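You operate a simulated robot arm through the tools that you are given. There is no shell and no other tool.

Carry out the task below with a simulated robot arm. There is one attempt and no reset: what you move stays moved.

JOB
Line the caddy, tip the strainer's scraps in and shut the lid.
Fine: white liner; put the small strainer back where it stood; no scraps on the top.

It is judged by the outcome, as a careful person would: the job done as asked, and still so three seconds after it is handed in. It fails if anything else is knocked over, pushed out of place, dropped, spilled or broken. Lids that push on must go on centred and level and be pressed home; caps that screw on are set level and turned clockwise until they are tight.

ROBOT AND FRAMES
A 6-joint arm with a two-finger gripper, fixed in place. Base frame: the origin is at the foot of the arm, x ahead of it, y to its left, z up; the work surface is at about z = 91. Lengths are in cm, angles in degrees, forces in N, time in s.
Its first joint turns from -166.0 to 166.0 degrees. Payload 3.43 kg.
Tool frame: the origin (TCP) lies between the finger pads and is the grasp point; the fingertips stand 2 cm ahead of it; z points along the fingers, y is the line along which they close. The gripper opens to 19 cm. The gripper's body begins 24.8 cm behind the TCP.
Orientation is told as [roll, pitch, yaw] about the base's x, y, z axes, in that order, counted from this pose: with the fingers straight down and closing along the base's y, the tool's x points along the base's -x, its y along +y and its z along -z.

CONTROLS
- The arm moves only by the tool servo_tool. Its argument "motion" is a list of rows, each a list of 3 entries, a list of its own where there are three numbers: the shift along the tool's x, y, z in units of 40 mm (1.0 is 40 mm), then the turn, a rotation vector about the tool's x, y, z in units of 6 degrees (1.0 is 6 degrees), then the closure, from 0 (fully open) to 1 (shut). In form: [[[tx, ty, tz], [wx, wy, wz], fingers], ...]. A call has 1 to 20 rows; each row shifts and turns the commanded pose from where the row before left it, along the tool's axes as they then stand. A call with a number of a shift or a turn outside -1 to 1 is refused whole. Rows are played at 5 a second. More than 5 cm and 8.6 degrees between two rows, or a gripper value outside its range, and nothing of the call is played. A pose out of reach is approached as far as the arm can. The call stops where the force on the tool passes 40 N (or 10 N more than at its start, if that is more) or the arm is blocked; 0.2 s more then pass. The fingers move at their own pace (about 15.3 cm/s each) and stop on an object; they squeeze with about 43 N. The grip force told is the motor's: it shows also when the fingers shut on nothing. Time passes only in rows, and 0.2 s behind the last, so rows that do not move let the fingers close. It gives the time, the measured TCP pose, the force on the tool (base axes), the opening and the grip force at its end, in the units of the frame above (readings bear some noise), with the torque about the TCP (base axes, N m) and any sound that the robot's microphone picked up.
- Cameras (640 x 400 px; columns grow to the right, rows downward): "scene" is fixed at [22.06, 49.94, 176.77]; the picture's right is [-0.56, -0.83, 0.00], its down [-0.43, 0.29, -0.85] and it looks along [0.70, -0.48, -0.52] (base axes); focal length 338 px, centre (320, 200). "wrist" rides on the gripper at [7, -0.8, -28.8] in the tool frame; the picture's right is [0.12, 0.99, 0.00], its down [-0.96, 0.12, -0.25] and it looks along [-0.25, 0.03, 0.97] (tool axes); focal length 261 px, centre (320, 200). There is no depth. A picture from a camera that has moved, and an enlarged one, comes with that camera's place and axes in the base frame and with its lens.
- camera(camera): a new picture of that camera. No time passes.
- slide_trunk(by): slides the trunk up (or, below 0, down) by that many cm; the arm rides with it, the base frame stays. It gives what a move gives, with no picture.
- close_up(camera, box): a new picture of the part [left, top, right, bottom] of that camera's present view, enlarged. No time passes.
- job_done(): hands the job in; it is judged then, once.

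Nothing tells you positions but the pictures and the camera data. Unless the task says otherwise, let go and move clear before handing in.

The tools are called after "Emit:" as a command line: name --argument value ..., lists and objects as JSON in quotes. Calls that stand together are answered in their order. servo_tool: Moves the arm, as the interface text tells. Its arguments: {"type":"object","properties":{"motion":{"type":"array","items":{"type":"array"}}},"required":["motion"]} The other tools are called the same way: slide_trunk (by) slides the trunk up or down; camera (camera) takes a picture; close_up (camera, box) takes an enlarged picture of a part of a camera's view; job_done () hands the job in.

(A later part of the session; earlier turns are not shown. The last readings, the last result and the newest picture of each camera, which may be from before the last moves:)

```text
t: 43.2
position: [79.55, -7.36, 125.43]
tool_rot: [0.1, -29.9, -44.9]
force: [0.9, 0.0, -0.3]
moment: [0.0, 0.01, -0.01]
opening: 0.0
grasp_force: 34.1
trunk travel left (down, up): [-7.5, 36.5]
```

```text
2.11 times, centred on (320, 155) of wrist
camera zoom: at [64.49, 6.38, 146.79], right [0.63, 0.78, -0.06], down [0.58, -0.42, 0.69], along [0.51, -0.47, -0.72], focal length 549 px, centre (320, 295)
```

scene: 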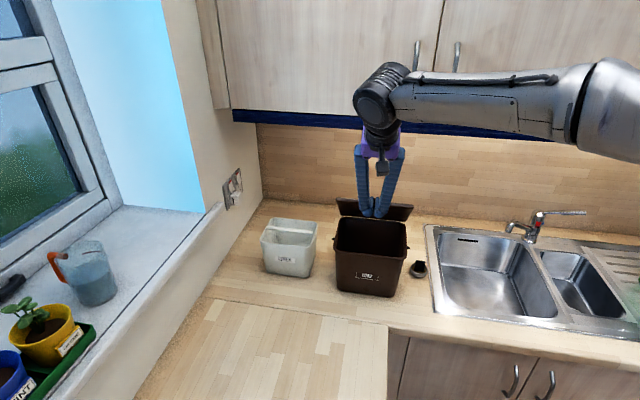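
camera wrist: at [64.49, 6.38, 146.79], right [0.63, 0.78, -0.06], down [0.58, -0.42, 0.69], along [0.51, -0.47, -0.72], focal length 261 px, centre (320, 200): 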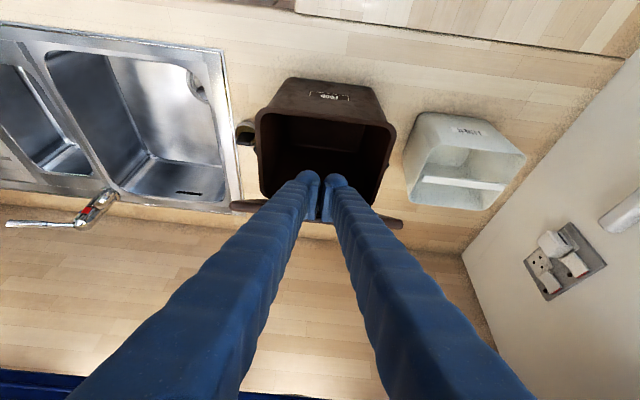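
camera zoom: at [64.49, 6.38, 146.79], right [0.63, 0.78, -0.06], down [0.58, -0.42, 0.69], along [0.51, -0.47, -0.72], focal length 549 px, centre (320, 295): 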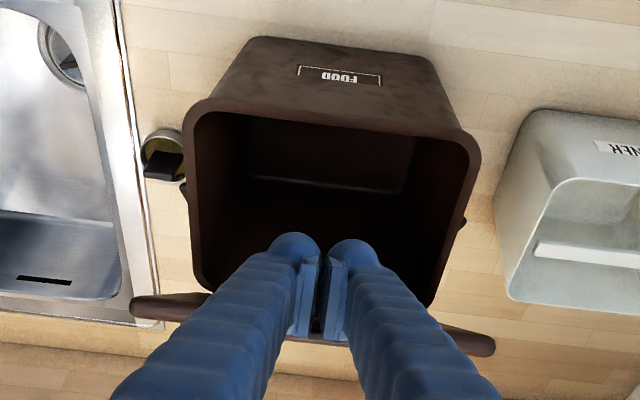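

The lid stands at about 60°, resting on the fingertips. I'll push it straight back, past upright, to see if it stays.

Emit:
servo_tool --motion '[[[-0.5, 0, 0.29], [0, 0, 0], 1], [[-0.5, 0, 0.29], [0, 0, 0], 1], [[-0.5, 0, 0.29], [0, 0, 0], 1], [[-0.4, 0, 0.23], [0, 0, 0], 1]]'

Emit:
close_up --camera "scene" --box '[315, 160, 435, 310]'

Emit:
close_up --camera "wrist" --box '[200, 60, 440, 270]'

```text
t: 44.2
position: [85.91, -13.53, 125.39]
tool_rot: [0.0, -30.0, -44.9]
force: [0.3, 0.1, 0.0]
moment: [-0.02, -0.02, -0.02]
opening: 0.0
grasp_force: 33.9
trunk travel left (down, up): [-7.5, 36.5]
```

```text
2.67 times, centred on (375, 235) of scene
camera zoom: at [22.06, 49.94, 176.77], right [-0.56, -0.83, 0.0], down [-0.43, 0.29, -0.85], along [0.7, -0.48, -0.52], focal length 901 px, centre (173, 107)
```

zoom: 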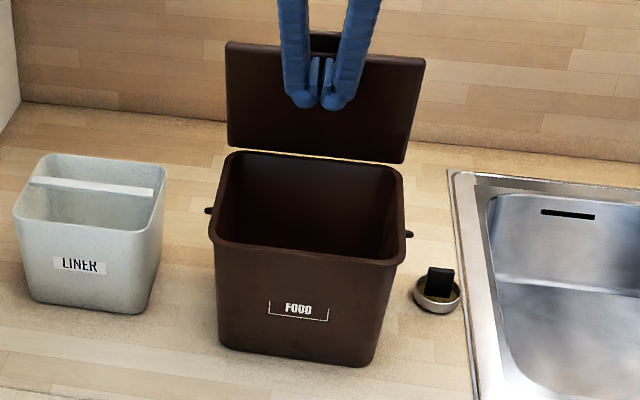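

```text
1.90 times, centred on (320, 165) of wrist
camera zoom: at [70.82, 0.2, 146.73], right [0.63, 0.78, -0.06], down [0.58, -0.42, 0.69], along [0.51, -0.47, -0.72], focal length 496 px, centre (320, 267)
```

zoom: 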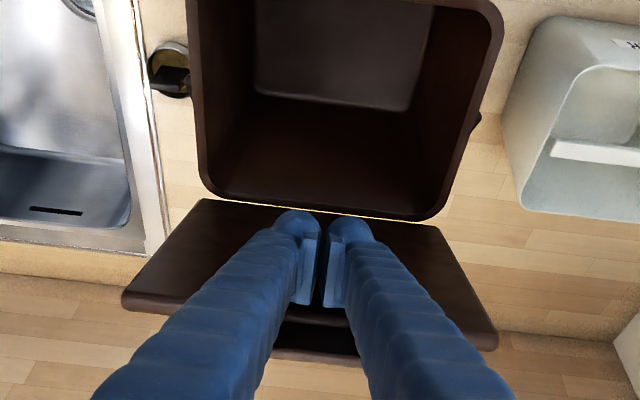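

The lid is now nearly upright. I'll push a little further, past vertical.

Emit:
servo_tool --motion '[[[-0.3, 0, 0.17], [0, 0, 0], 1], [[-0.3, 0, 0.17], [0, 0, 0], 1], [[-0.25, 0, 0.14], [0, 0, 0], 1], [[-0.2, 0, 0.12], [0, 0, 0], 1]]'

Emit:
close_up --camera "scene" --box '[315, 160, 435, 310]'

Emit:
close_up --camera "wrist" --box '[200, 60, 440, 270]'

```text
t: 45.2
position: [89.1, -16.99, 125.3]
tool_rot: [-0.1, -29.9, -44.8]
force: [0.5, 0.2, 0.1]
moment: [-0.04, 0.01, -0.04]
opening: 0.02
grasp_force: 34.5
trunk travel left (down, up): [-7.5, 36.5]
```

```text
2.67 times, centred on (375, 235) of scene
camera zoom: at [22.06, 49.94, 176.77], right [-0.56, -0.83, 0.0], down [-0.43, 0.29, -0.85], along [0.7, -0.48, -0.52], focal length 901 px, centre (173, 107)
```

zoom: 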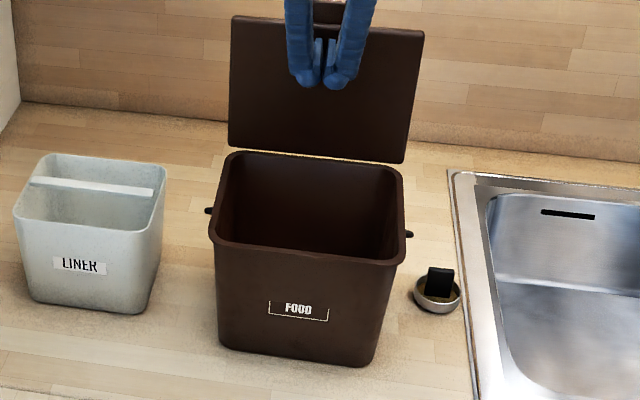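

```text
1.90 times, centred on (320, 165) of wrist
camera zoom: at [74.2, -3.28, 146.72], right [0.63, 0.78, -0.06], down [0.58, -0.42, 0.69], along [0.51, -0.47, -0.72], focal length 496 px, centre (320, 267)
```

zoom: 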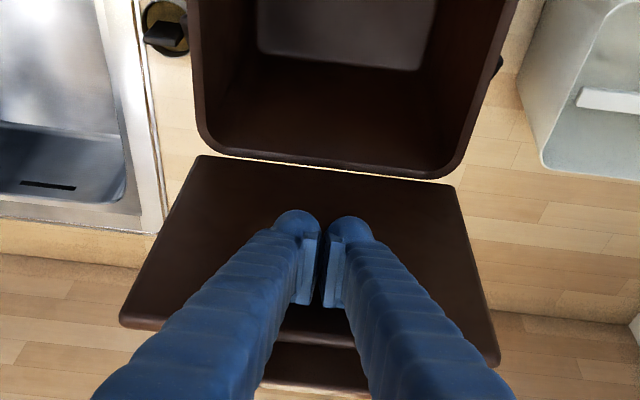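

Emit:
servo_tool --motion '[[[-0.25, 0, 0.14], [0, 0, 0], 1], [[-0.25, 0, 0.14], [0, 0, 0], 1], [[-0.2, 0, 0.12], [0, 0, 0], 1], [[-0.2, 0, 0.12], [0, 0, 0], 1]]'

Emit:
close_up --camera "scene" --box '[315, 160, 435, 310]'

Emit:
close_up --camera "wrist" --box '[200, 60, 440, 270]'

```text
t: 46.2
position: [91.97, -20.01, 125.54]
tool_rot: [0.0, -29.9, -45.0]
force: [-1.4, 0.9, -0.2]
moment: [-0.02, 0.01, 0.01]
opening: 0.0
grasp_force: 34.5
trunk travel left (down, up): [-7.5, 36.5]
```

```text
2.67 times, centred on (375, 235) of scene
camera zoom: at [22.06, 49.94, 176.77], right [-0.56, -0.83, 0.0], down [-0.43, 0.29, -0.85], along [0.7, -0.48, -0.52], focal length 901 px, centre (173, 107)
```

zoom: 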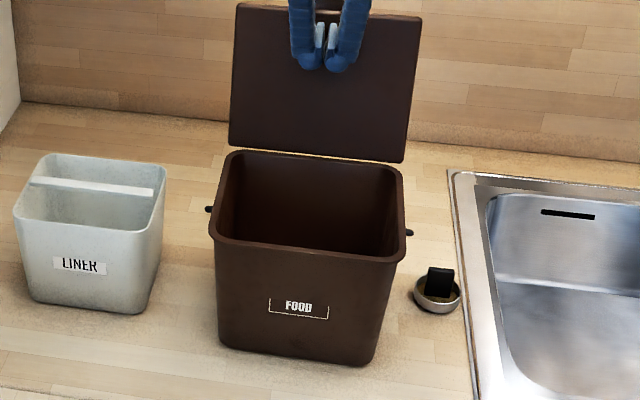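

```text
1.90 times, centred on (320, 165) of wrist
camera zoom: at [77.1, -6.19, 146.8], right [0.63, 0.78, -0.06], down [0.58, -0.42, 0.69], along [0.51, -0.47, -0.72], focal length 496 px, centre (320, 267)
```

zoom: 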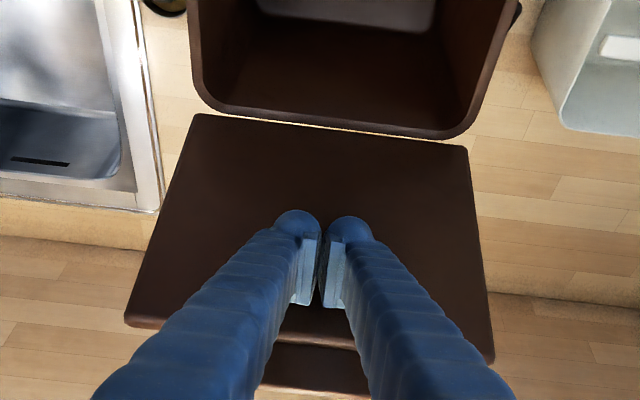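

The lid looks about 15–20° past upright. I'll draw the fingers back to see whether it stays open.

Emit:
servo_tool --motion '[[[0.3, 0, -0.17], [0, 0, 0], 1], [[0.4, 0, -0.25], [0, 0, 0], 1], [[0.5, 0, -0.4], [0, 0, 0], 1], [[0.5, 0, -0.5], [0, 0, 0], 1], [[0.5, 0, -0.6], [0, 0, 0], 1], [[0.5, 0, -0.6], [0, 0, 0], 1], [[0.5, 0, -0.6], [0, 0, 0], 1], [[0.5, 0, -0.6], [0, 0, 0], 1]]'

Emit:
close_up --camera "scene" --box '[315, 140, 435, 310]'

Emit:
camera --camera "wrist"

```text
t: 48.0
position: [77.45, -5.71, 131.01]
tool_rot: [0.1, -30.1, -45.0]
force: [0.0, -1.0, 0.5]
moment: [0.05, -0.04, 0.01]
opening: 0.0
grasp_force: 34.3
trunk travel left (down, up): [-7.5, 36.5]
```

```text
2.35 times, centred on (375, 225) of scene
camera zoom: at [22.06, 49.94, 176.77], right [-0.56, -0.83, 0.0], down [-0.43, 0.29, -0.85], along [0.7, -0.48, -0.52], focal length 795 px, centre (191, 141)
```

zoom: 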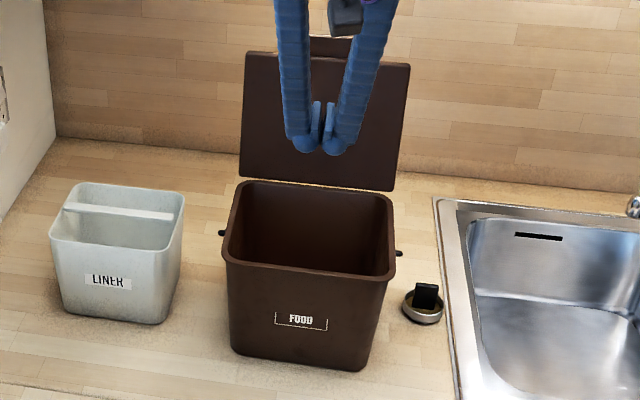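

```text
taken
camera wrist: at [62.52, 8.15, 152.34], right [0.63, 0.78, -0.06], down [0.58, -0.42, 0.7], along [0.51, -0.47, -0.72], focal length 261 px, centre (320, 200)
```

wrist: 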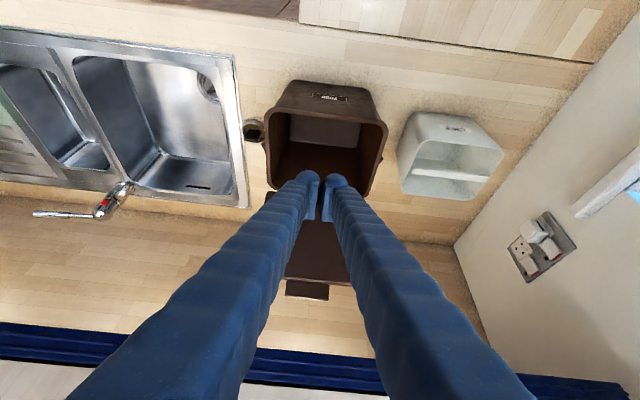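

The lid stays open by itself. Next is the white liner: I'll straighten the tool, turn it so the fingers close across the liner's bar, and move towards it to test reach and see it better.

Emit:
servo_tool --motion '[[[0, 0, 0], [0, 1, 0], 1], [[0, 0, 0], [0, 1, 0], 1], [[0, 0, 0], [0, 1, 0], 1], [[0, 0, -0.3], [0, 1, 0], 1], [[0, 0, -0.5], [0, 1, 0], 1], [[0, 0, -0.5], [0, 0, -1], 1], [[0, 0, 0], [0, 0, -1], 1], [[0, 0, 0], [0, 0, -1], 1], [[0, 0, 0], [0, 0, -1], 1], [[0, 0, 0], [0, 0, -1], 1], [[0, 0, 0], [0, 0, -1], 1], [[0, 0, 0], [0, 0, -1], 1], [[0, 0, 0], [0, 0, -1], 1], [[0, 0, 0], [0, 0, -1], 1], [[0, 0, 0], [0, 0, -1], 1], [[0, 0, 0], [0, 0, -1], 1], [[0, 0, 0], [0, 0, -1], 1], [[0, 0, 0], [0, 0, -1], 1], [[0, 0, 0], [0, 0, -1], 1], [[0, 0, 0], [0, 0, -1], 1]]'

Emit:
camera --camera "wrist"

```text
t: 52.2
position: [76.26, -5.28, 134.71]
tool_rot: [-0.1, -0.1, 45.2]
force: [-0.4, 0.2, 0.2]
moment: [0.0, -0.03, 0.0]
opening: 0.0
grasp_force: 34.5
out of reach, approached as far as the arm can: row 6
trunk travel left (down, up): [-7.5, 36.5]
```

```text
taken
camera wrist: at [71.93, -10.96, 163.42], right [-0.79, 0.62, 0.0], down [0.6, 0.76, 0.25], along [0.15, 0.19, -0.97], focal length 261 px, centre (320, 200)
```

wrist: 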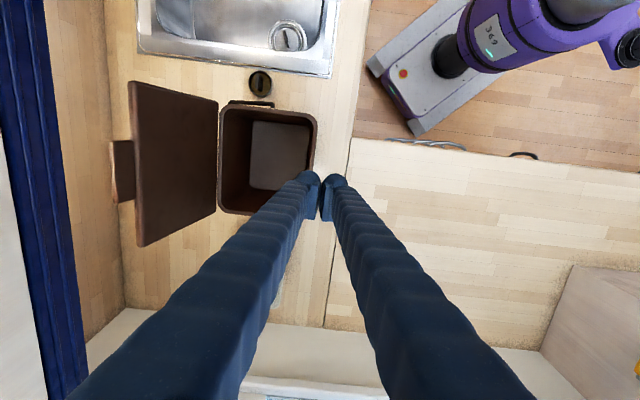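

With the trunk low the tool can't go high enough, and the cupboard front is near n≈80 above z 140. I'll raise the trunk again for the liner lift, then come down and move towards the liner.

Emit:
slide_trunk --by 30

Emit:
servo_tool --motion '[[[-0.9, 0, 0], [0, 0, 0], 0.7], [[-0.9, 0, 0.4], [0, 0, 0], 0.7], [[-0.9, 0, 0.5], [0, 0, 0], 0.7], [[-0.9, 0, 0.6], [0, 0, 0], 0.7], [[0, 0, 0.9], [0, 0, 0], 0.7], [[0, 0, 0.9], [0, 0, 0], 0.7], [[0, 0, 0.9], [0, 0, 0], 0.7], [[0, 0, 0.9], [0, 0, 0], 0.7]]'

Emit:
camera --camera "wrist"

Emit:
camera --camera "scene"

```text
t: 55.2
position: [76.35, -5.36, 164.77]
tool_rot: [-0.1, -0.2, 45.0]
force: [0.9, 0.0, -0.4]
moment: [-0.01, 0.01, 0.02]
opening: 0.01
grasp_force: 34.2
trunk travel left (down, up): [-37.5, 6.5]
```

```text
t: 57.0
position: [84.94, 4.98, 142.08]
tool_rot: [-0.1, 0.0, 45.0]
force: [0.8, 0.1, 0.0]
moment: [0.03, 0.1, 0.02]
opening: 5.7
grasp_force: 0.1
out of reach, approached as far as the arm can: row 1, 2, 3, 4
trunk travel left (down, up): [-37.5, 6.5]
```

```text
taken
camera wrist: at [80.54, -0.7, 170.75], right [-0.79, 0.62, 0.0], down [0.6, 0.76, 0.25], along [0.15, 0.19, -0.97], focal length 261 px, centre (320, 200)
```

wrist: 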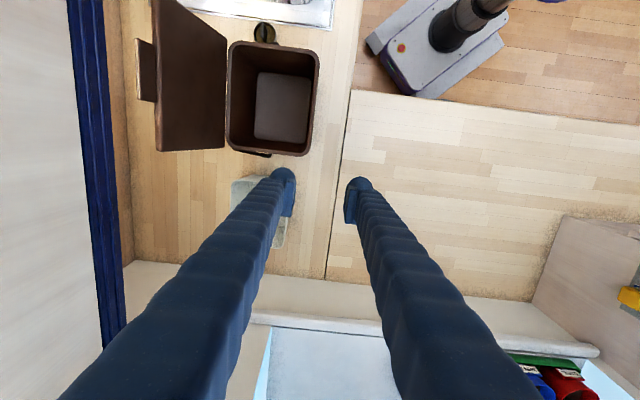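

```text
taken
```

scene: 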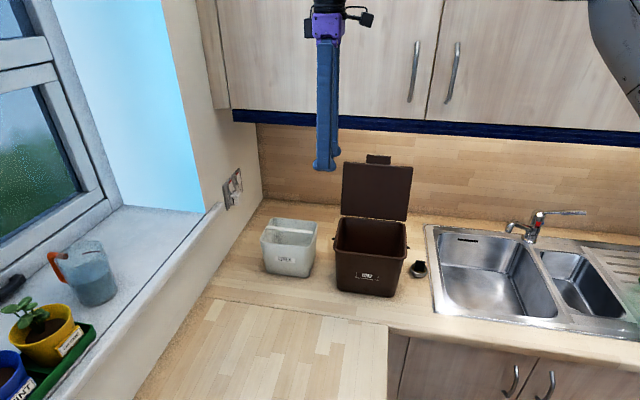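

I'm now left of the caddy. I'll lean the tool about 25° along the bar's direction to gain reach and come closer to the liner for a look.

Emit:
servo_tool --motion '[[[0, 0, 0], [0, -1, 0], 0.7], [[0, 0, 0], [0, -1, 0], 0.7], [[0, 0, 0], [0, -1, 0], 0.7], [[0, 0, 0], [0, -1, 0], 0.7], [[0, 0, 0], [0, -0.17, 0], 0.7], [[-0.08, -0.4, 0.82], [0, 0, 0], 0.7], [[-0.08, -0.4, 0.82], [0, 0, 0], 0.7], [[-0.08, -0.4, 0.82], [0, 0, 0], 0.7], [[-0.08, -0.4, 0.82], [0, 0, 0], 0.7], [[-0.08, -0.4, 0.82], [0, 0, 0], 0.7], [[-0.08, -0.4, 0.82], [0, 0, 0], 0.7]]'

Emit:
camera --camera "wrist"

Emit:
camera --camera "scene"

```text
t: 59.4
position: [98.79, 5.22, 125.25]
tool_rot: [0.0, -25.1, 45.1]
force: [0.2, 0.1, -1.2]
moment: [0.04, 0.05, 0.01]
opening: 5.66
grasp_force: 0.0
trunk travel left (down, up): [-37.5, 6.5]
```

```text
taken
camera wrist: at [86.28, -8.57, 148.25], right [-0.78, 0.62, -0.05], down [0.46, 0.62, 0.63], along [0.43, 0.47, -0.77], focal length 261 px, centre (320, 200)
```

wrist: 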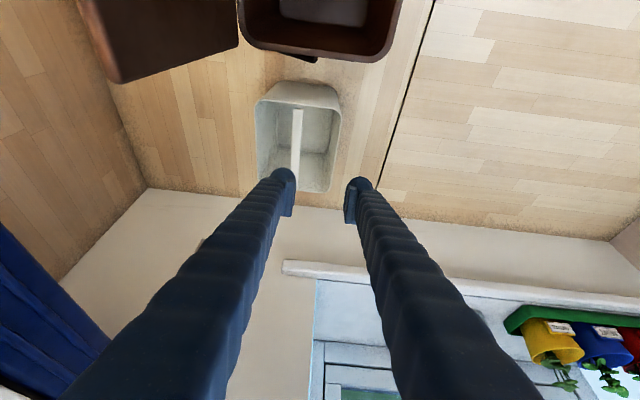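

```text
taken
```

scene: 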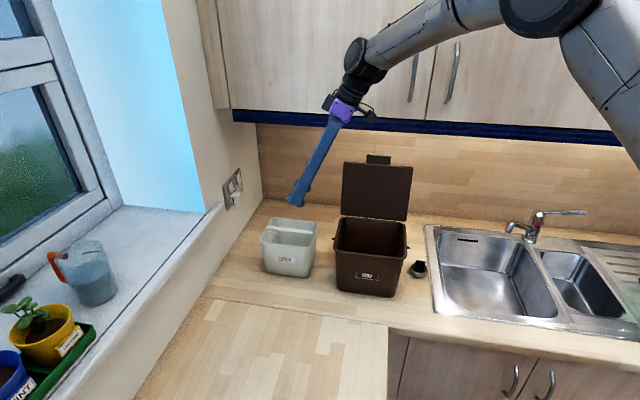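

The liner and its bar are in view. I'll enlarge it to place the bar.

Emit:
close_up --camera "wrist" --box '[240, 70, 360, 200]'

Emit:
close_up --camera "scene" --box '[250, 205, 340, 290]'

Emit:
close_up --camera "wrist" --box '[80, 0, 420, 90]'

```text
3.08 times, centred on (300, 135) of wrist
camera zoom: at [86.28, -8.57, 148.25], right [-0.78, 0.62, -0.05], down [0.46, 0.62, 0.63], along [0.43, 0.47, -0.77], focal length 802 px, centre (382, 400)
```

zoom: 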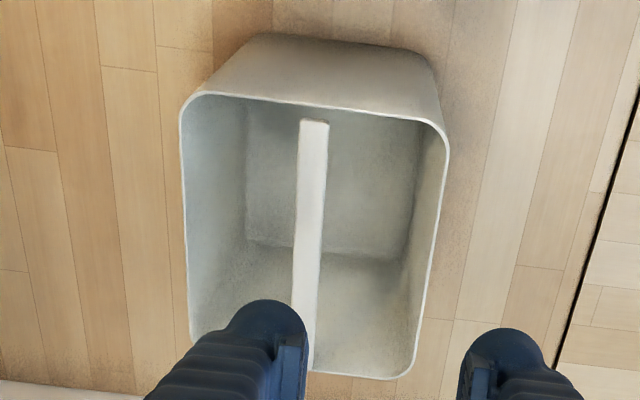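

```text
4.71 times, centred on (295, 248) of scene
camera zoom: at [22.06, 49.94, 176.77], right [-0.56, -0.83, 0.0], down [-0.43, 0.29, -0.85], along [0.7, -0.48, -0.52], focal length 1590 px, centre (438, -24)
```

zoom: 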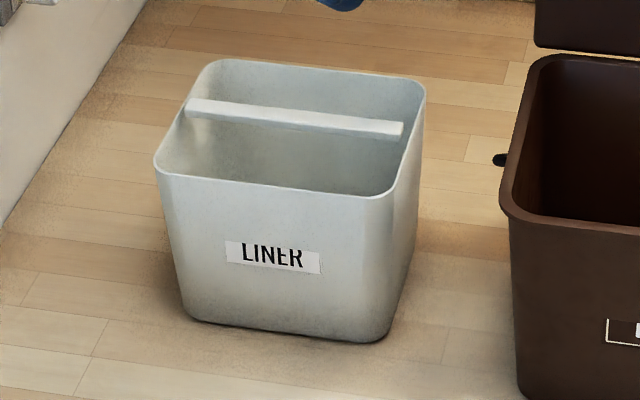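

```text
1.88 times, centred on (250, 45) of wrist
camera zoom: at [86.28, -8.57, 148.25], right [-0.78, 0.62, -0.05], down [0.46, 0.62, 0.63], along [0.43, 0.47, -0.77], focal length 491 px, centre (452, 492)
```

zoom: 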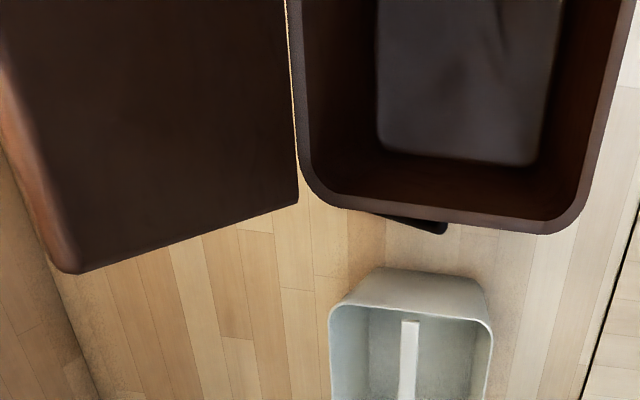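

The bar runs from about (100, 0) to (111, 11) at z ≈ 107, centre near (105.6, 5.5), and is about 1.4 cm thick. I'll come down to just above it, low enough to pass under the cupboard, then shift in over it.

Emit:
servo_tool --motion '[[[0.064, 0, 0.88], [0, 0, 0], 0.7], [[0.064, 0, 0.88], [0, 0, 0], 0.7], [[0.064, 0, 0.88], [0, 0, 0], 0.7], [[0.064, 0, 0.88], [0, 0, 0], 0.7], [[0, -0.58, 0], [0, 0, 0], 0.7], [[0, -0.58, 0], [0, 0, 0], 0.7]]'

Emit:
camera --camera "wrist"

Emit:
close_up --camera "scene" --box '[230, 120, 430, 300]'

```text
t: 60.8
position: [105.46, 5.39, 112.16]
tool_rot: [-0.1, -25.1, 45.1]
force: [0.5, -0.7, 0.8]
moment: [0.04, 0.01, 0.02]
opening: 5.73
grasp_force: 0.0
trunk travel left (down, up): [-37.5, 6.5]
```

```text
taken
camera wrist: at [93.05, -8.38, 135.12], right [-0.78, 0.63, -0.05], down [0.46, 0.62, 0.63], along [0.43, 0.47, -0.77], focal length 261 px, centre (320, 200)
```

wrist: 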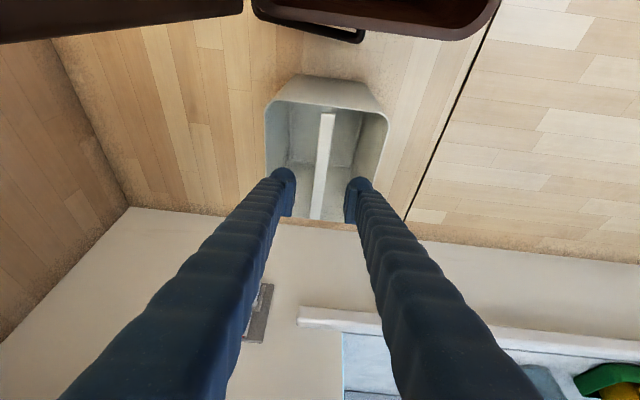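

```text
2.22 times, centred on (330, 210) of scene
camera zoom: at [22.06, 49.94, 176.77], right [-0.56, -0.83, 0.0], down [-0.43, 0.29, -0.85], along [0.7, -0.48, -0.52], focal length 751 px, centre (298, 178)
```

zoom: 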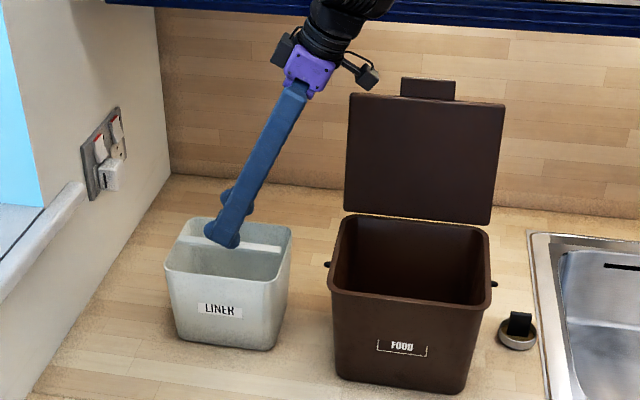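

The fingers straddle the bar evenly. I'll go straight down to bar height and close.

Emit:
servo_tool --motion '[[[0.19, 0, 0.41], [0, 0, 0], 0.7], [[0.19, 0, 0.41], [0, 0, 0], 0.7], [[0.19, 0, 0.41], [0, 0, 0], 0.7]]'

Emit:
close_up --camera "wrist" --box '[240, 60, 400, 240]'

Emit:
close_up --camera "scene" --box '[240, 170, 340, 290]'

```text
t: 61.6
position: [105.5, 5.49, 106.74]
tool_rot: [-0.1, -25.1, 45.2]
force: [-0.2, -0.5, -0.2]
moment: [0.0, 0.03, -0.01]
opening: 5.71
grasp_force: 0.1
trunk travel left (down, up): [-37.5, 6.5]
```

```text
2.22 times, centred on (320, 150) of wrist
camera zoom: at [93.05, -8.31, 129.71], right [-0.78, 0.63, -0.05], down [0.46, 0.62, 0.63], along [0.43, 0.47, -0.77], focal length 579 px, centre (320, 311)
```

zoom: 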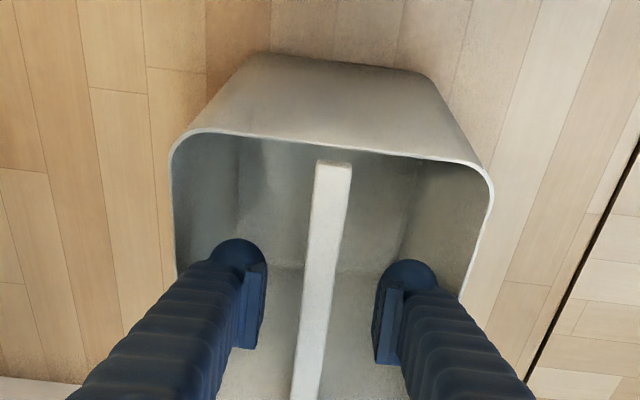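

```text
3.33 times, centred on (290, 230) of scene
camera zoom: at [22.06, 49.94, 176.77], right [-0.56, -0.83, 0.0], down [-0.43, 0.29, -0.85], along [0.7, -0.48, -0.52], focal length 1126 px, centre (420, 100)
```

zoom: 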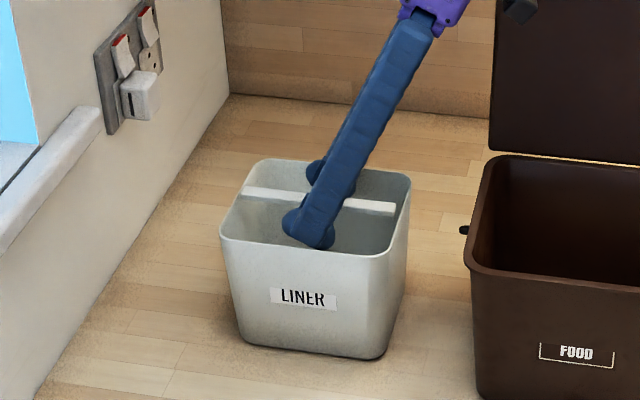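

The bar runs between the pads at the right height. Closing on it now.

Emit:
servo_tool --motion '[[[0, 0, 0], [0, 0, 0], 0.8], [[0, 0, 0], [0, 0, 0], 0.9], [[0, 0, 0], [0, 0, 0], 1], [[0, 0, 0], [0, 0, 0], 1], [[0, 0, 0], [0, 0, 0], 1]]'

Emit:
close_up --camera "wrist" --box '[240, 60, 400, 240]'

Emit:
close_up --camera "scene" --box '[240, 170, 340, 290]'

```text
t: 62.8
position: [105.5, 5.42, 106.83]
tool_rot: [-0.1, -25.1, 45.1]
force: [0.3, -0.9, -0.2]
moment: [0.03, 0.0, 0.0]
opening: 1.43
grasp_force: 42.9
trunk travel left (down, up): [-37.5, 6.5]
```

```text
2.22 times, centred on (320, 150) of wrist
camera zoom: at [92.98, -8.31, 129.78], right [-0.78, 0.63, -0.05], down [0.46, 0.62, 0.63], along [0.43, 0.47, -0.77], focal length 579 px, centre (320, 311)
```

zoom: 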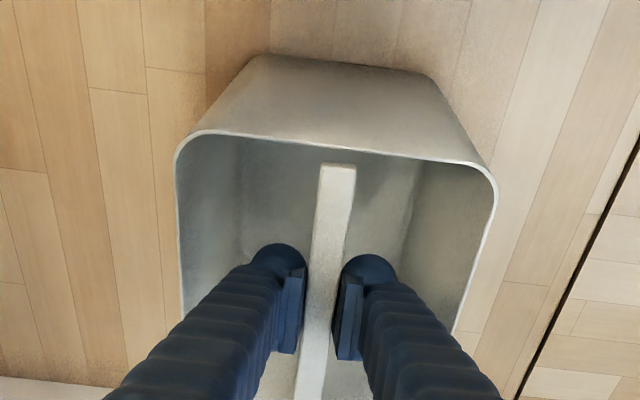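

```text
3.33 times, centred on (290, 230) of scene
camera zoom: at [22.06, 49.94, 176.77], right [-0.56, -0.83, 0.0], down [-0.43, 0.29, -0.85], along [0.7, -0.48, -0.52], focal length 1126 px, centre (420, 100)
```

zoom: 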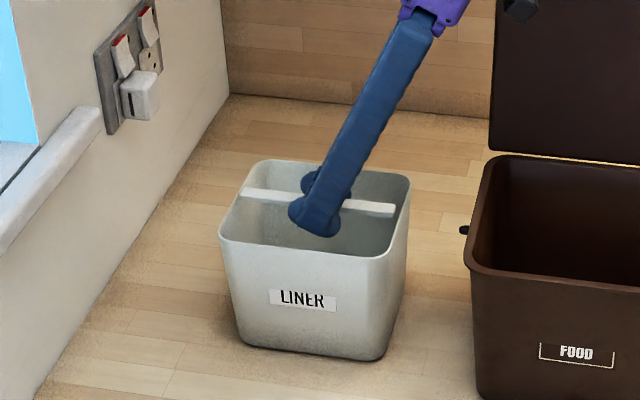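

The bar is gripped (1.4 cm wide, 43 N). I'll lift a little, draw forward away from the cupboard line, and check that the liner hangs level.

Emit:
servo_tool --motion '[[[-0.08, 0, -0.17], [0, 0, 0], 1], [[-0.08, 0, -0.17], [0, 0, 0], 1], [[0, 0.45, 0], [0, 0, 0], 1], [[0, 0.45, 0], [0, 0, 0], 1], [[0, 0.45, 0], [0, 0, 0], 1], [[0, 0, 0], [0, 0, 0], 1]]'

Emit:
close_up --camera "scene" --box '[220, 150, 420, 300]'

Emit:
camera --camera "wrist"

```text
t: 64.2
position: [101.71, 9.43, 108.2]
tool_rot: [-0.1, -25.1, 45.1]
force: [0.1, -0.2, -1.2]
moment: [-0.02, 0.03, 0.01]
opening: 1.44
grasp_force: 42.5
trunk travel left (down, up): [-37.5, 6.5]
```

```text
2.67 times, centred on (320, 225) of scene
camera zoom: at [22.06, 49.94, 176.77], right [-0.56, -0.83, 0.0], down [-0.43, 0.29, -0.85], along [0.7, -0.48, -0.52], focal length 901 px, centre (320, 133)
```

zoom: 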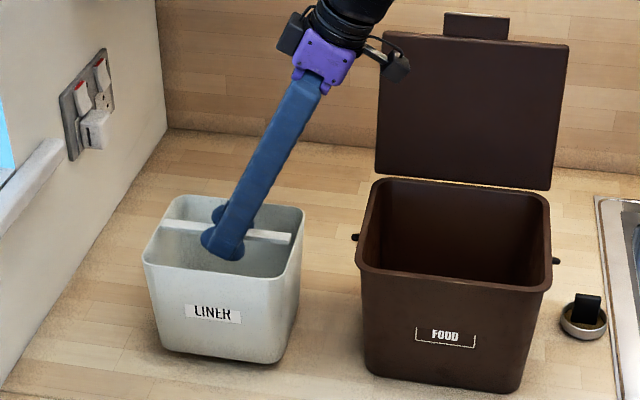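

```text
taken
camera wrist: at [89.24, -4.48, 131.2], right [-0.78, 0.63, -0.05], down [0.46, 0.62, 0.63], along [0.43, 0.47, -0.77], focal length 261 px, centre (320, 200)
```

wrist: 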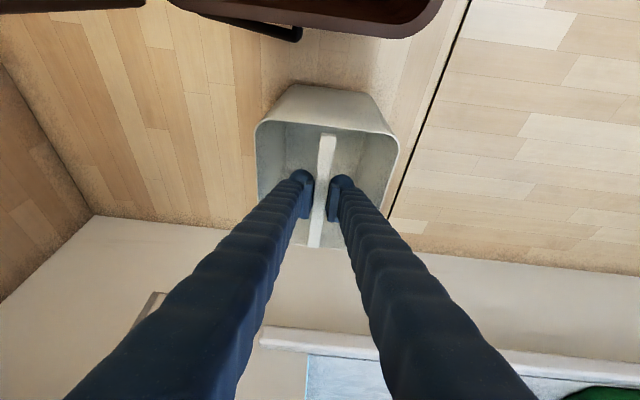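

The liner hangs level in the grip. I'll lift it clear of the caddy's rim height.

Emit:
servo_tool --motion '[[[-0.4, 0, -0.86], [0, 0, 0], 1], [[-0.4, 0, -0.86], [0, 0, 0], 1], [[-0.4, 0, -0.86], [0, 0, 0], 1], [[-0.4, 0, -0.86], [0, 0, 0], 1], [[-0.4, 0, -0.86], [0, 0, 0], 1], [[-0.41, 0, -0.86], [0, 0, 0], 1], [[0, 0, 0], [0, 0, 0], 1]]'

Emit:
camera --camera "scene"

Emit:
camera --camera "wrist"

```text
t: 65.8
position: [101.72, 9.32, 130.94]
tool_rot: [-0.1, -25.0, 45.1]
force: [-0.1, 0.0, -1.1]
moment: [0.0, 0.02, 0.01]
opening: 1.42
grasp_force: 42.9
trunk travel left (down, up): [-37.5, 6.5]
```

```text
taken
```

scene: 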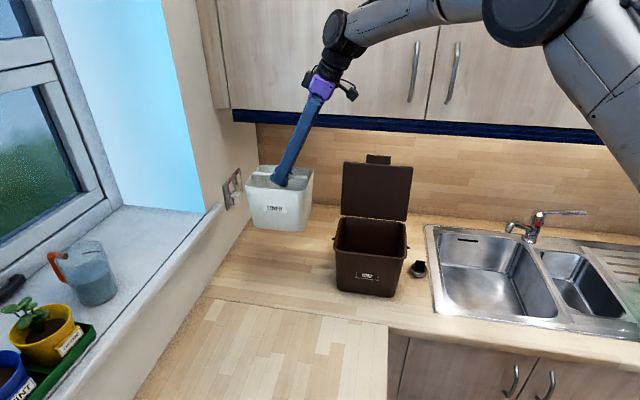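

```text
taken
camera wrist: at [89.14, -4.43, 153.94], right [-0.78, 0.63, -0.05], down [0.46, 0.62, 0.63], along [0.43, 0.47, -0.77], focal length 261 px, centre (320, 200)
```

wrist: 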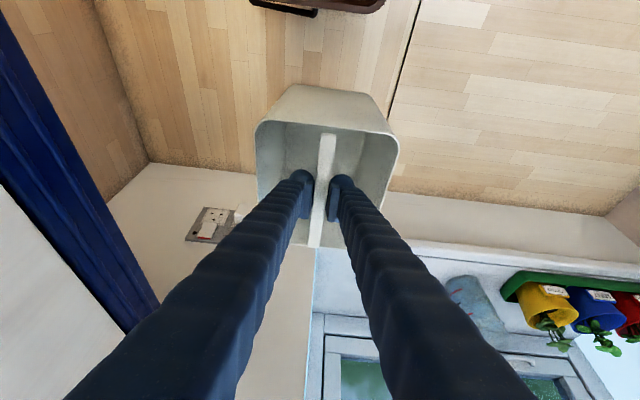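

Emit:
servo_tool --motion '[[[0.79, 0, -0.37], [0, 0, 0], 1], [[0.79, 0, -0.37], [0, 0, 0], 1], [[0.79, 0, -0.37], [0, 0, 0], 1], [[0.79, 0, -0.37], [0, 0, 0], 1], [[0.79, 0, -0.37], [0, 0, 0], 1], [[0.79, 0, -0.37], [0, 0, 0], 1], [[0.79, 0, -0.37], [0, 0, 0], 1], [[0.79, 0, -0.36], [0, 0, 0], 1], [[0, -0.43, 0], [0, 0, 0], 1], [[0, -0.43, 0], [0, 0, 0], 1], [[0, 0, 0], [0, 0, 0], 1]]'

Emit:
close_up --camera "scene" --box '[290, 110, 450, 310]'

Emit:
camera --camera "wrist"

```text
t: 68.2
position: [84.34, -12.88, 130.94]
tool_rot: [-0.2, -25.1, 45.1]
force: [0.9, 0.6, -0.8]
moment: [0.02, -0.01, 0.03]
opening: 1.45
grasp_force: 42.9
trunk travel left (down, up): [-37.5, 6.5]
```

```text
2.00 times, centred on (370, 210) of scene
camera zoom: at [22.06, 49.94, 176.77], right [-0.56, -0.83, 0.0], down [-0.43, 0.29, -0.85], along [0.7, -0.48, -0.52], focal length 676 px, centre (220, 180)
```

zoom: 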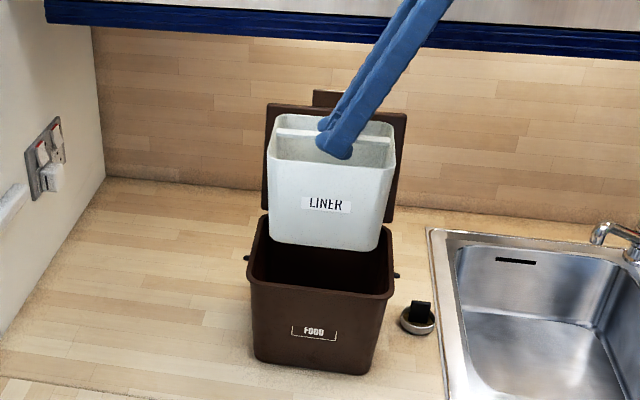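

```text
taken
camera wrist: at [71.85, -26.65, 153.96], right [-0.78, 0.62, -0.05], down [0.46, 0.62, 0.63], along [0.43, 0.47, -0.77], focal length 261 px, centre (320, 200)
```

wrist: 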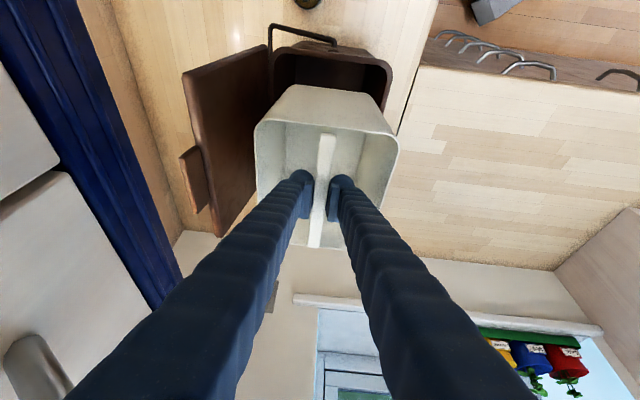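

The liner is over the opening, centred to within a few millimetres by my reckoning (m≈50.5, n≈68.8). I'll lower it part-way in and check the gaps.

Emit:
servo_tool --motion '[[[0.3, 0, 0.64], [0, 0, 0], 1], [[0.3, 0, 0.64], [0, 0, 0], 1], [[0.3, 0, 0.64], [0, 0, 0], 1]]'

Emit:
close_up --camera "scene" --box '[320, 170, 420, 300]'

Emit:
close_up --camera "wrist" --box '[180, 0, 440, 240]'

```text
t: 69.0
position: [84.37, -12.78, 122.45]
tool_rot: [0.1, -25.1, 45.0]
force: [1.2, 0.7, -0.7]
moment: [0.01, 0.05, 0.02]
opening: 1.45
grasp_force: 43.1
trunk travel left (down, up): [-37.5, 6.5]
```

```text
3.08 times, centred on (370, 235) of scene
camera zoom: at [22.06, 49.94, 176.77], right [-0.56, -0.83, 0.0], down [-0.43, 0.29, -0.85], along [0.7, -0.48, -0.52], focal length 1039 px, centre (166, 92)
```

zoom: 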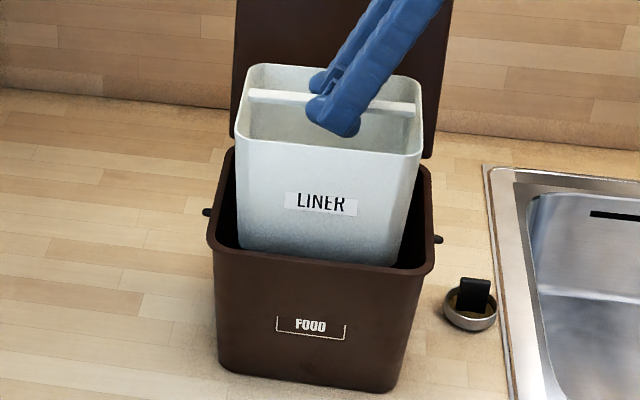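

```text
1.67 times, centred on (310, 120) of wrist
camera zoom: at [71.97, -26.64, 145.41], right [-0.78, 0.63, -0.05], down [0.46, 0.62, 0.63], along [0.43, 0.47, -0.77], focal length 434 px, centre (337, 333)
```

zoom: 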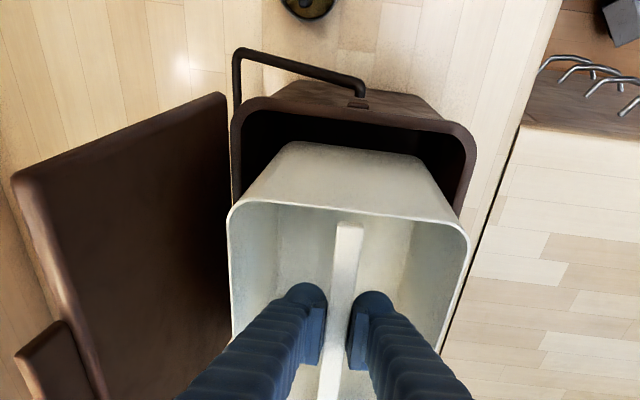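

It is going in cleanly, with a slight bias to the left. I'll nudge it right by a few millimetres and lower it further.

Emit:
servo_tool --motion '[[[0.4, 0, 0.6], [0, 0, 0], 1], [[0.38, 0, 0.75], [0, 0, 0], 1], [[0.35, 0, 0.75], [0, 0, 0], 1], [[0.3, 0, 0.65], [0, 0, 0], 1]]'

Emit:
close_up --camera "scene" --box '[320, 170, 420, 300]'

Emit:
close_up --camera "wrist" --box '[180, 0, 440, 240]'

```text
t: 70.0
position: [84.09, -13.29, 110.09]
tool_rot: [-0.1, -25.1, 45.1]
force: [0.8, -0.1, -0.4]
moment: [0.07, 0.05, 0.02]
opening: 1.43
grasp_force: 42.9
trunk travel left (down, up): [-37.5, 6.5]
```

```text
3.08 times, centred on (370, 235) of scene
camera zoom: at [22.06, 49.94, 176.77], right [-0.56, -0.83, 0.0], down [-0.43, 0.29, -0.85], along [0.7, -0.48, -0.52], focal length 1039 px, centre (166, 92)
```

zoom: 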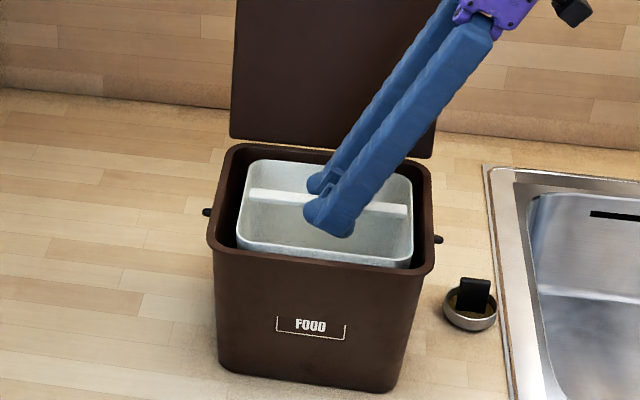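

```text
1.67 times, centred on (310, 120) of wrist
camera zoom: at [71.52, -27.08, 133.01], right [-0.78, 0.63, -0.05], down [0.46, 0.62, 0.63], along [0.43, 0.47, -0.77], focal length 434 px, centre (337, 333)
```

zoom: 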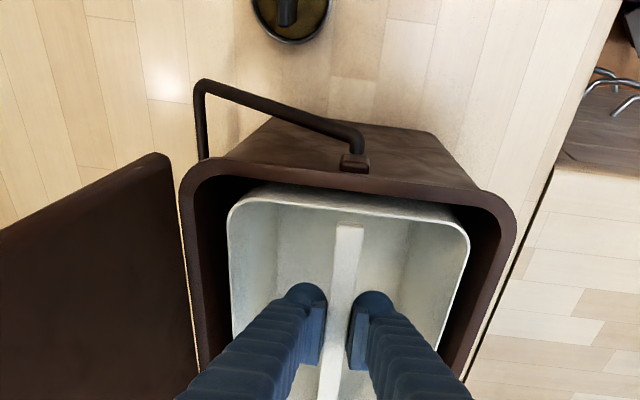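

It's centred. Now I'll lower it slowly until it touches the caddy floor.

Emit:
servo_tool --motion '[[[0.05, 0, 0.11], [0, 0, 0], 1], [[0.05, 0, 0.11], [0, 0, 0], 1], [[0.05, 0, 0.11], [0, 0, 0], 1], [[0.05, 0, 0.11], [0, 0, 0], 1]]'

```text
t: 71.0
position: [83.95, -13.36, 108.24]
tool_rot: [-0.1, -25.0, 45.1]
force: [-0.1, 0.2, -0.8]
moment: [0.0, 0.01, -0.04]
opening: 1.41
grasp_force: 42.4
trunk travel left (down, up): [-37.5, 6.5]
```

Emit:
servo_tool --motion '[[[0.02, 0, 0.045], [0, 0, 0], 1], [[0.02, 0, 0.045], [0, 0, 0], 1], [[0.02, 0, 0.045], [0, 0, 0], 1], [[0.02, 0, 0.045], [0, 0, 0], 1]]'

```text
t: 72.0
position: [84.06, -13.22, 107.5]
tool_rot: [-0.1, -25.1, 45.1]
force: [0.2, 0.2, -0.7]
moment: [0.0, 0.01, 0.01]
opening: 1.44
grasp_force: 43.0
trunk travel left (down, up): [-37.5, 6.5]
```

Emit:
servo_tool --motion '[[[0.02, 0, 0.045], [0, 0, 0], 1], [[0.02, 0, 0.045], [0, 0, 0], 1]]'

Emit:
close_up --camera "scene" --box '[330, 200, 410, 300]'

```text
t: 72.6
position: [84.05, -13.1, 107.17]
tool_rot: [-0.2, -25.1, 45.1]
force: [-0.2, -0.2, 5.7]
moment: [-0.4, 0.42, -0.05]
opening: 1.43
grasp_force: 43.1
trunk travel left (down, up): [-37.5, 6.5]
```

```text
4.00 times, centred on (370, 250) of scene
camera zoom: at [22.06, 49.94, 176.77], right [-0.56, -0.83, 0.0], down [-0.43, 0.29, -0.85], along [0.7, -0.48, -0.52], focal length 1351 px, centre (120, 0)
```

zoom: 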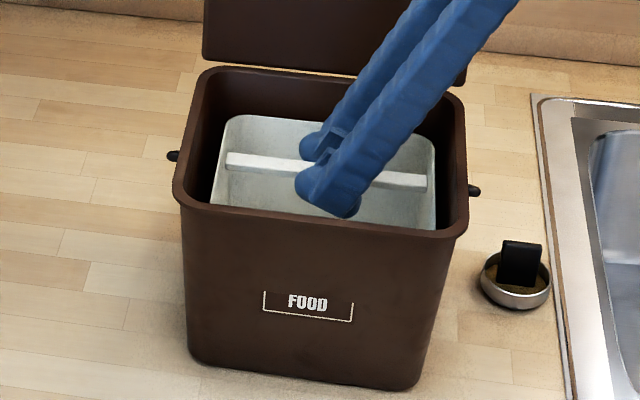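

It has touched down on the caddy floor. I'll open the fingers inside the liner and look.

Emit:
servo_tool --motion '[[[0, 0, 0], [0, 0, 0], 0.9], [[0, 0, 0], [0, 0, 0], 0.82], [[0, 0, 0], [0, 0, 0], 0.76], [[0, 0, 0], [0, 0, 0], 0.74]]'

Emit:
close_up --camera "wrist" --box '[180, 0, 440, 240]'

Emit:
close_up --camera "scene" --box '[330, 200, 410, 300]'

```text
t: 73.6
position: [83.96, -13.2, 107.06]
tool_rot: [-0.2, -25.1, 45.1]
force: [-0.1, -0.3, -0.1]
moment: [0.0, 0.0, -0.02]
opening: 4.96
grasp_force: 0.0
trunk travel left (down, up): [-37.5, 6.5]
```

```text
1.67 times, centred on (310, 120) of wrist
camera zoom: at [71.53, -26.99, 130.02], right [-0.78, 0.63, -0.05], down [0.46, 0.62, 0.63], along [0.43, 0.47, -0.77], focal length 434 px, centre (337, 333)
```

zoom: 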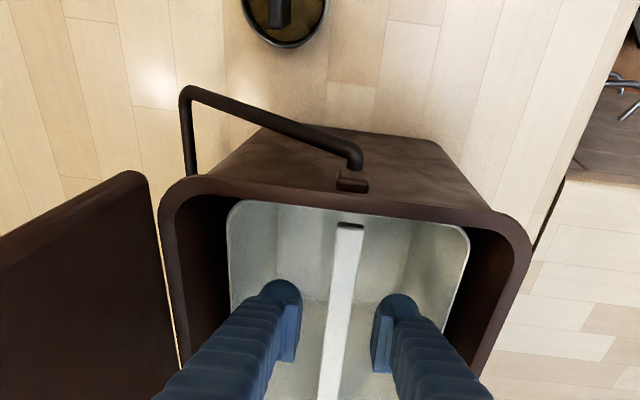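

```text
4.00 times, centred on (370, 250) of scene
camera zoom: at [22.06, 49.94, 176.77], right [-0.56, -0.83, 0.0], down [-0.43, 0.29, -0.85], along [0.7, -0.48, -0.52], focal length 1351 px, centre (120, 0)
```

zoom: 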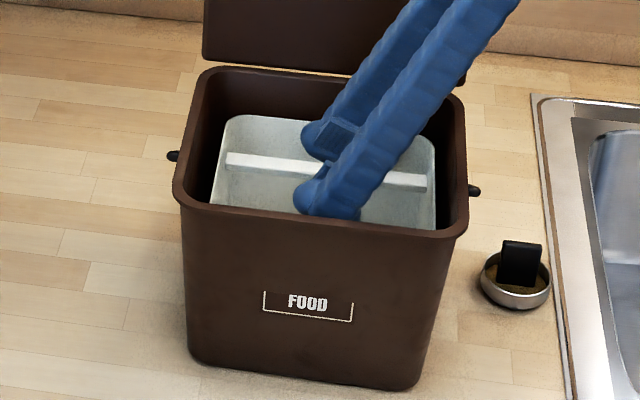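

The liner stands square in the caddy. I'll lift the fingers straight out and then move right to view the strainer.

Emit:
servo_tool --motion '[[[-0.2, 0, -0.43], [0, 0, 0], 0.74], [[-0.4, 0, -0.86], [0, 0, 0], 0.74], [[-0.4, 0, -0.86], [0, 0, 0], 0.74], [[-0.4, 0, -0.86], [0, 0, 0], 0.74], [[-0.4, 0, -0.86], [0, 0, 0], 0.74], [[-0.2, 0, -0.43], [0, 0, 0], 0.74], [[0.79, 0, -0.37], [0, 0, 0], 0.74], [[0.79, 0, -0.37], [0, 0, 0], 0.74], [[0.79, 0, -0.37], [0, 0, 0], 0.74], [[0.79, 0, -0.37], [0, 0, 0], 0.74], [[0.79, 0, -0.37], [0, 0, 0], 0.74], [[0.79, 0, -0.37], [0, 0, 0], 0.74]]'

Emit:
camera --camera "wrist"

Emit:
camera --camera "scene"

```text
t: 76.2
position: [68.95, -28.15, 125.94]
tool_rot: [-0.1, -25.2, 45.0]
force: [-0.2, 0.2, -0.4]
moment: [0.04, -0.04, -0.03]
opening: 4.91
grasp_force: 0.1
trunk travel left (down, up): [-37.5, 6.5]
```

```text
taken
camera wrist: at [56.43, -41.93, 148.95], right [-0.78, 0.62, -0.05], down [0.46, 0.62, 0.63], along [0.43, 0.47, -0.77], focal length 261 px, centre (320, 200)
```

wrist: 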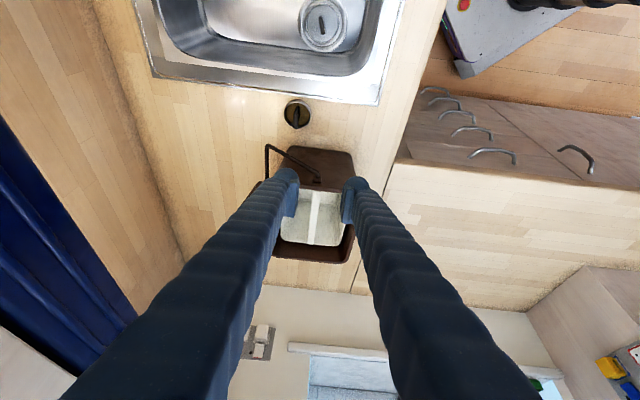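

```text
taken
```

scene: 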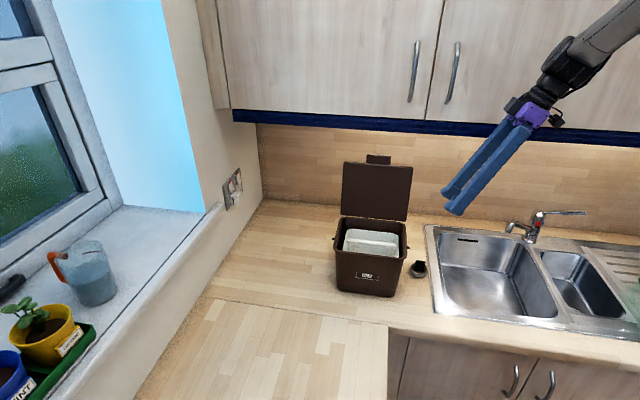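

There is a larger strainer in the sink drain and the small one with scraps on the worktop. I'll enlarge both.

Emit:
close_up --camera "wrist" --box '[265, 80, 335, 145]'

Emit:
close_up --camera "wrist" --box '[280, 0, 370, 60]'

Emit:
close_up --camera "wrist" --box '[250, 130, 380, 275]'

Emit:
close_up --camera "scene" --box '[400, 250, 440, 285]'

```text
6.15 times, centred on (300, 112) of wrist
camera zoom: at [56.43, -41.93, 148.95], right [-0.78, 0.62, -0.05], down [0.46, 0.62, 0.63], along [0.43, 0.47, -0.77], focal length 1604 px, centre (443, 738)
```

zoom: 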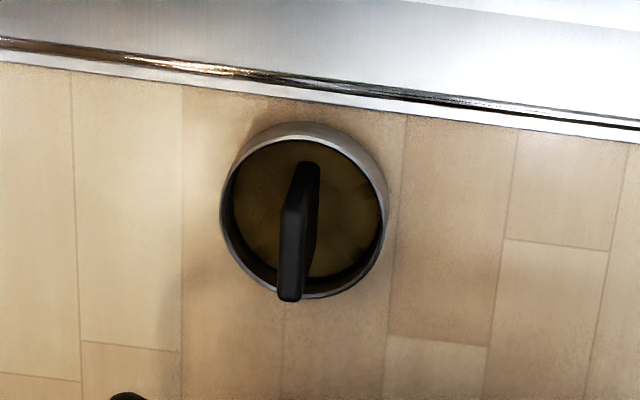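

```text
6.67 times, centred on (325, 30) of wrist
camera zoom: at [56.43, -41.93, 148.95], right [-0.78, 0.62, -0.05], down [0.46, 0.62, 0.63], along [0.43, 0.47, -0.77], focal length 1738 px, centre (287, 1333)
```

zoom: 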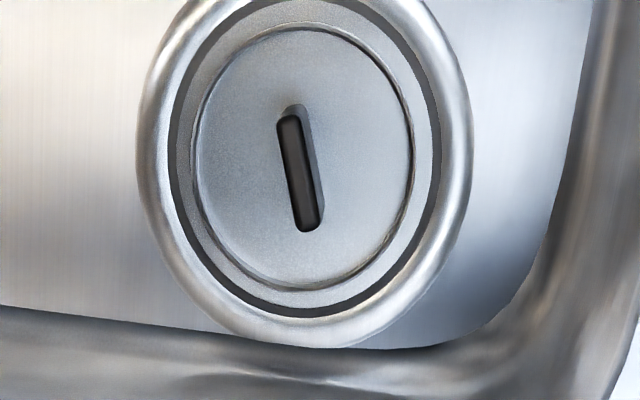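

```text
2.76 times, centred on (315, 202) of wrist
camera zoom: at [56.43, -41.93, 148.95], right [-0.78, 0.62, -0.05], down [0.46, 0.62, 0.63], along [0.43, 0.47, -0.77], focal length 719 px, centre (334, 193)
```

zoom: 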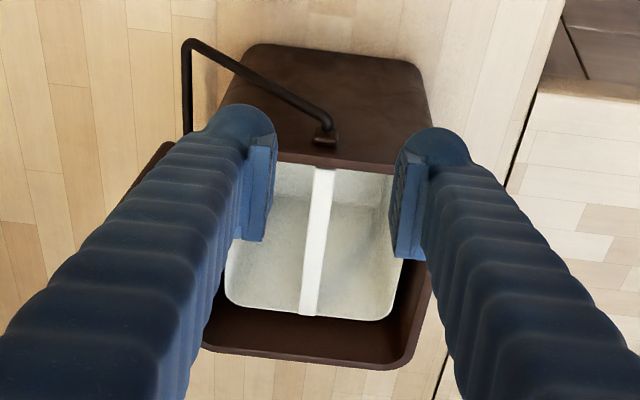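

```text
11.43 times, centred on (420, 268) of scene
camera zoom: at [22.06, 49.94, 176.77], right [-0.56, -0.83, 0.0], down [-0.43, 0.29, -0.85], along [0.7, -0.48, -0.52], focal length 3861 px, centre (-823, -571)
```

zoom: 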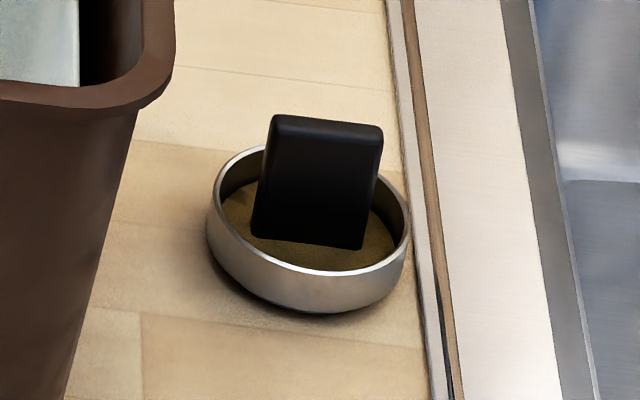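

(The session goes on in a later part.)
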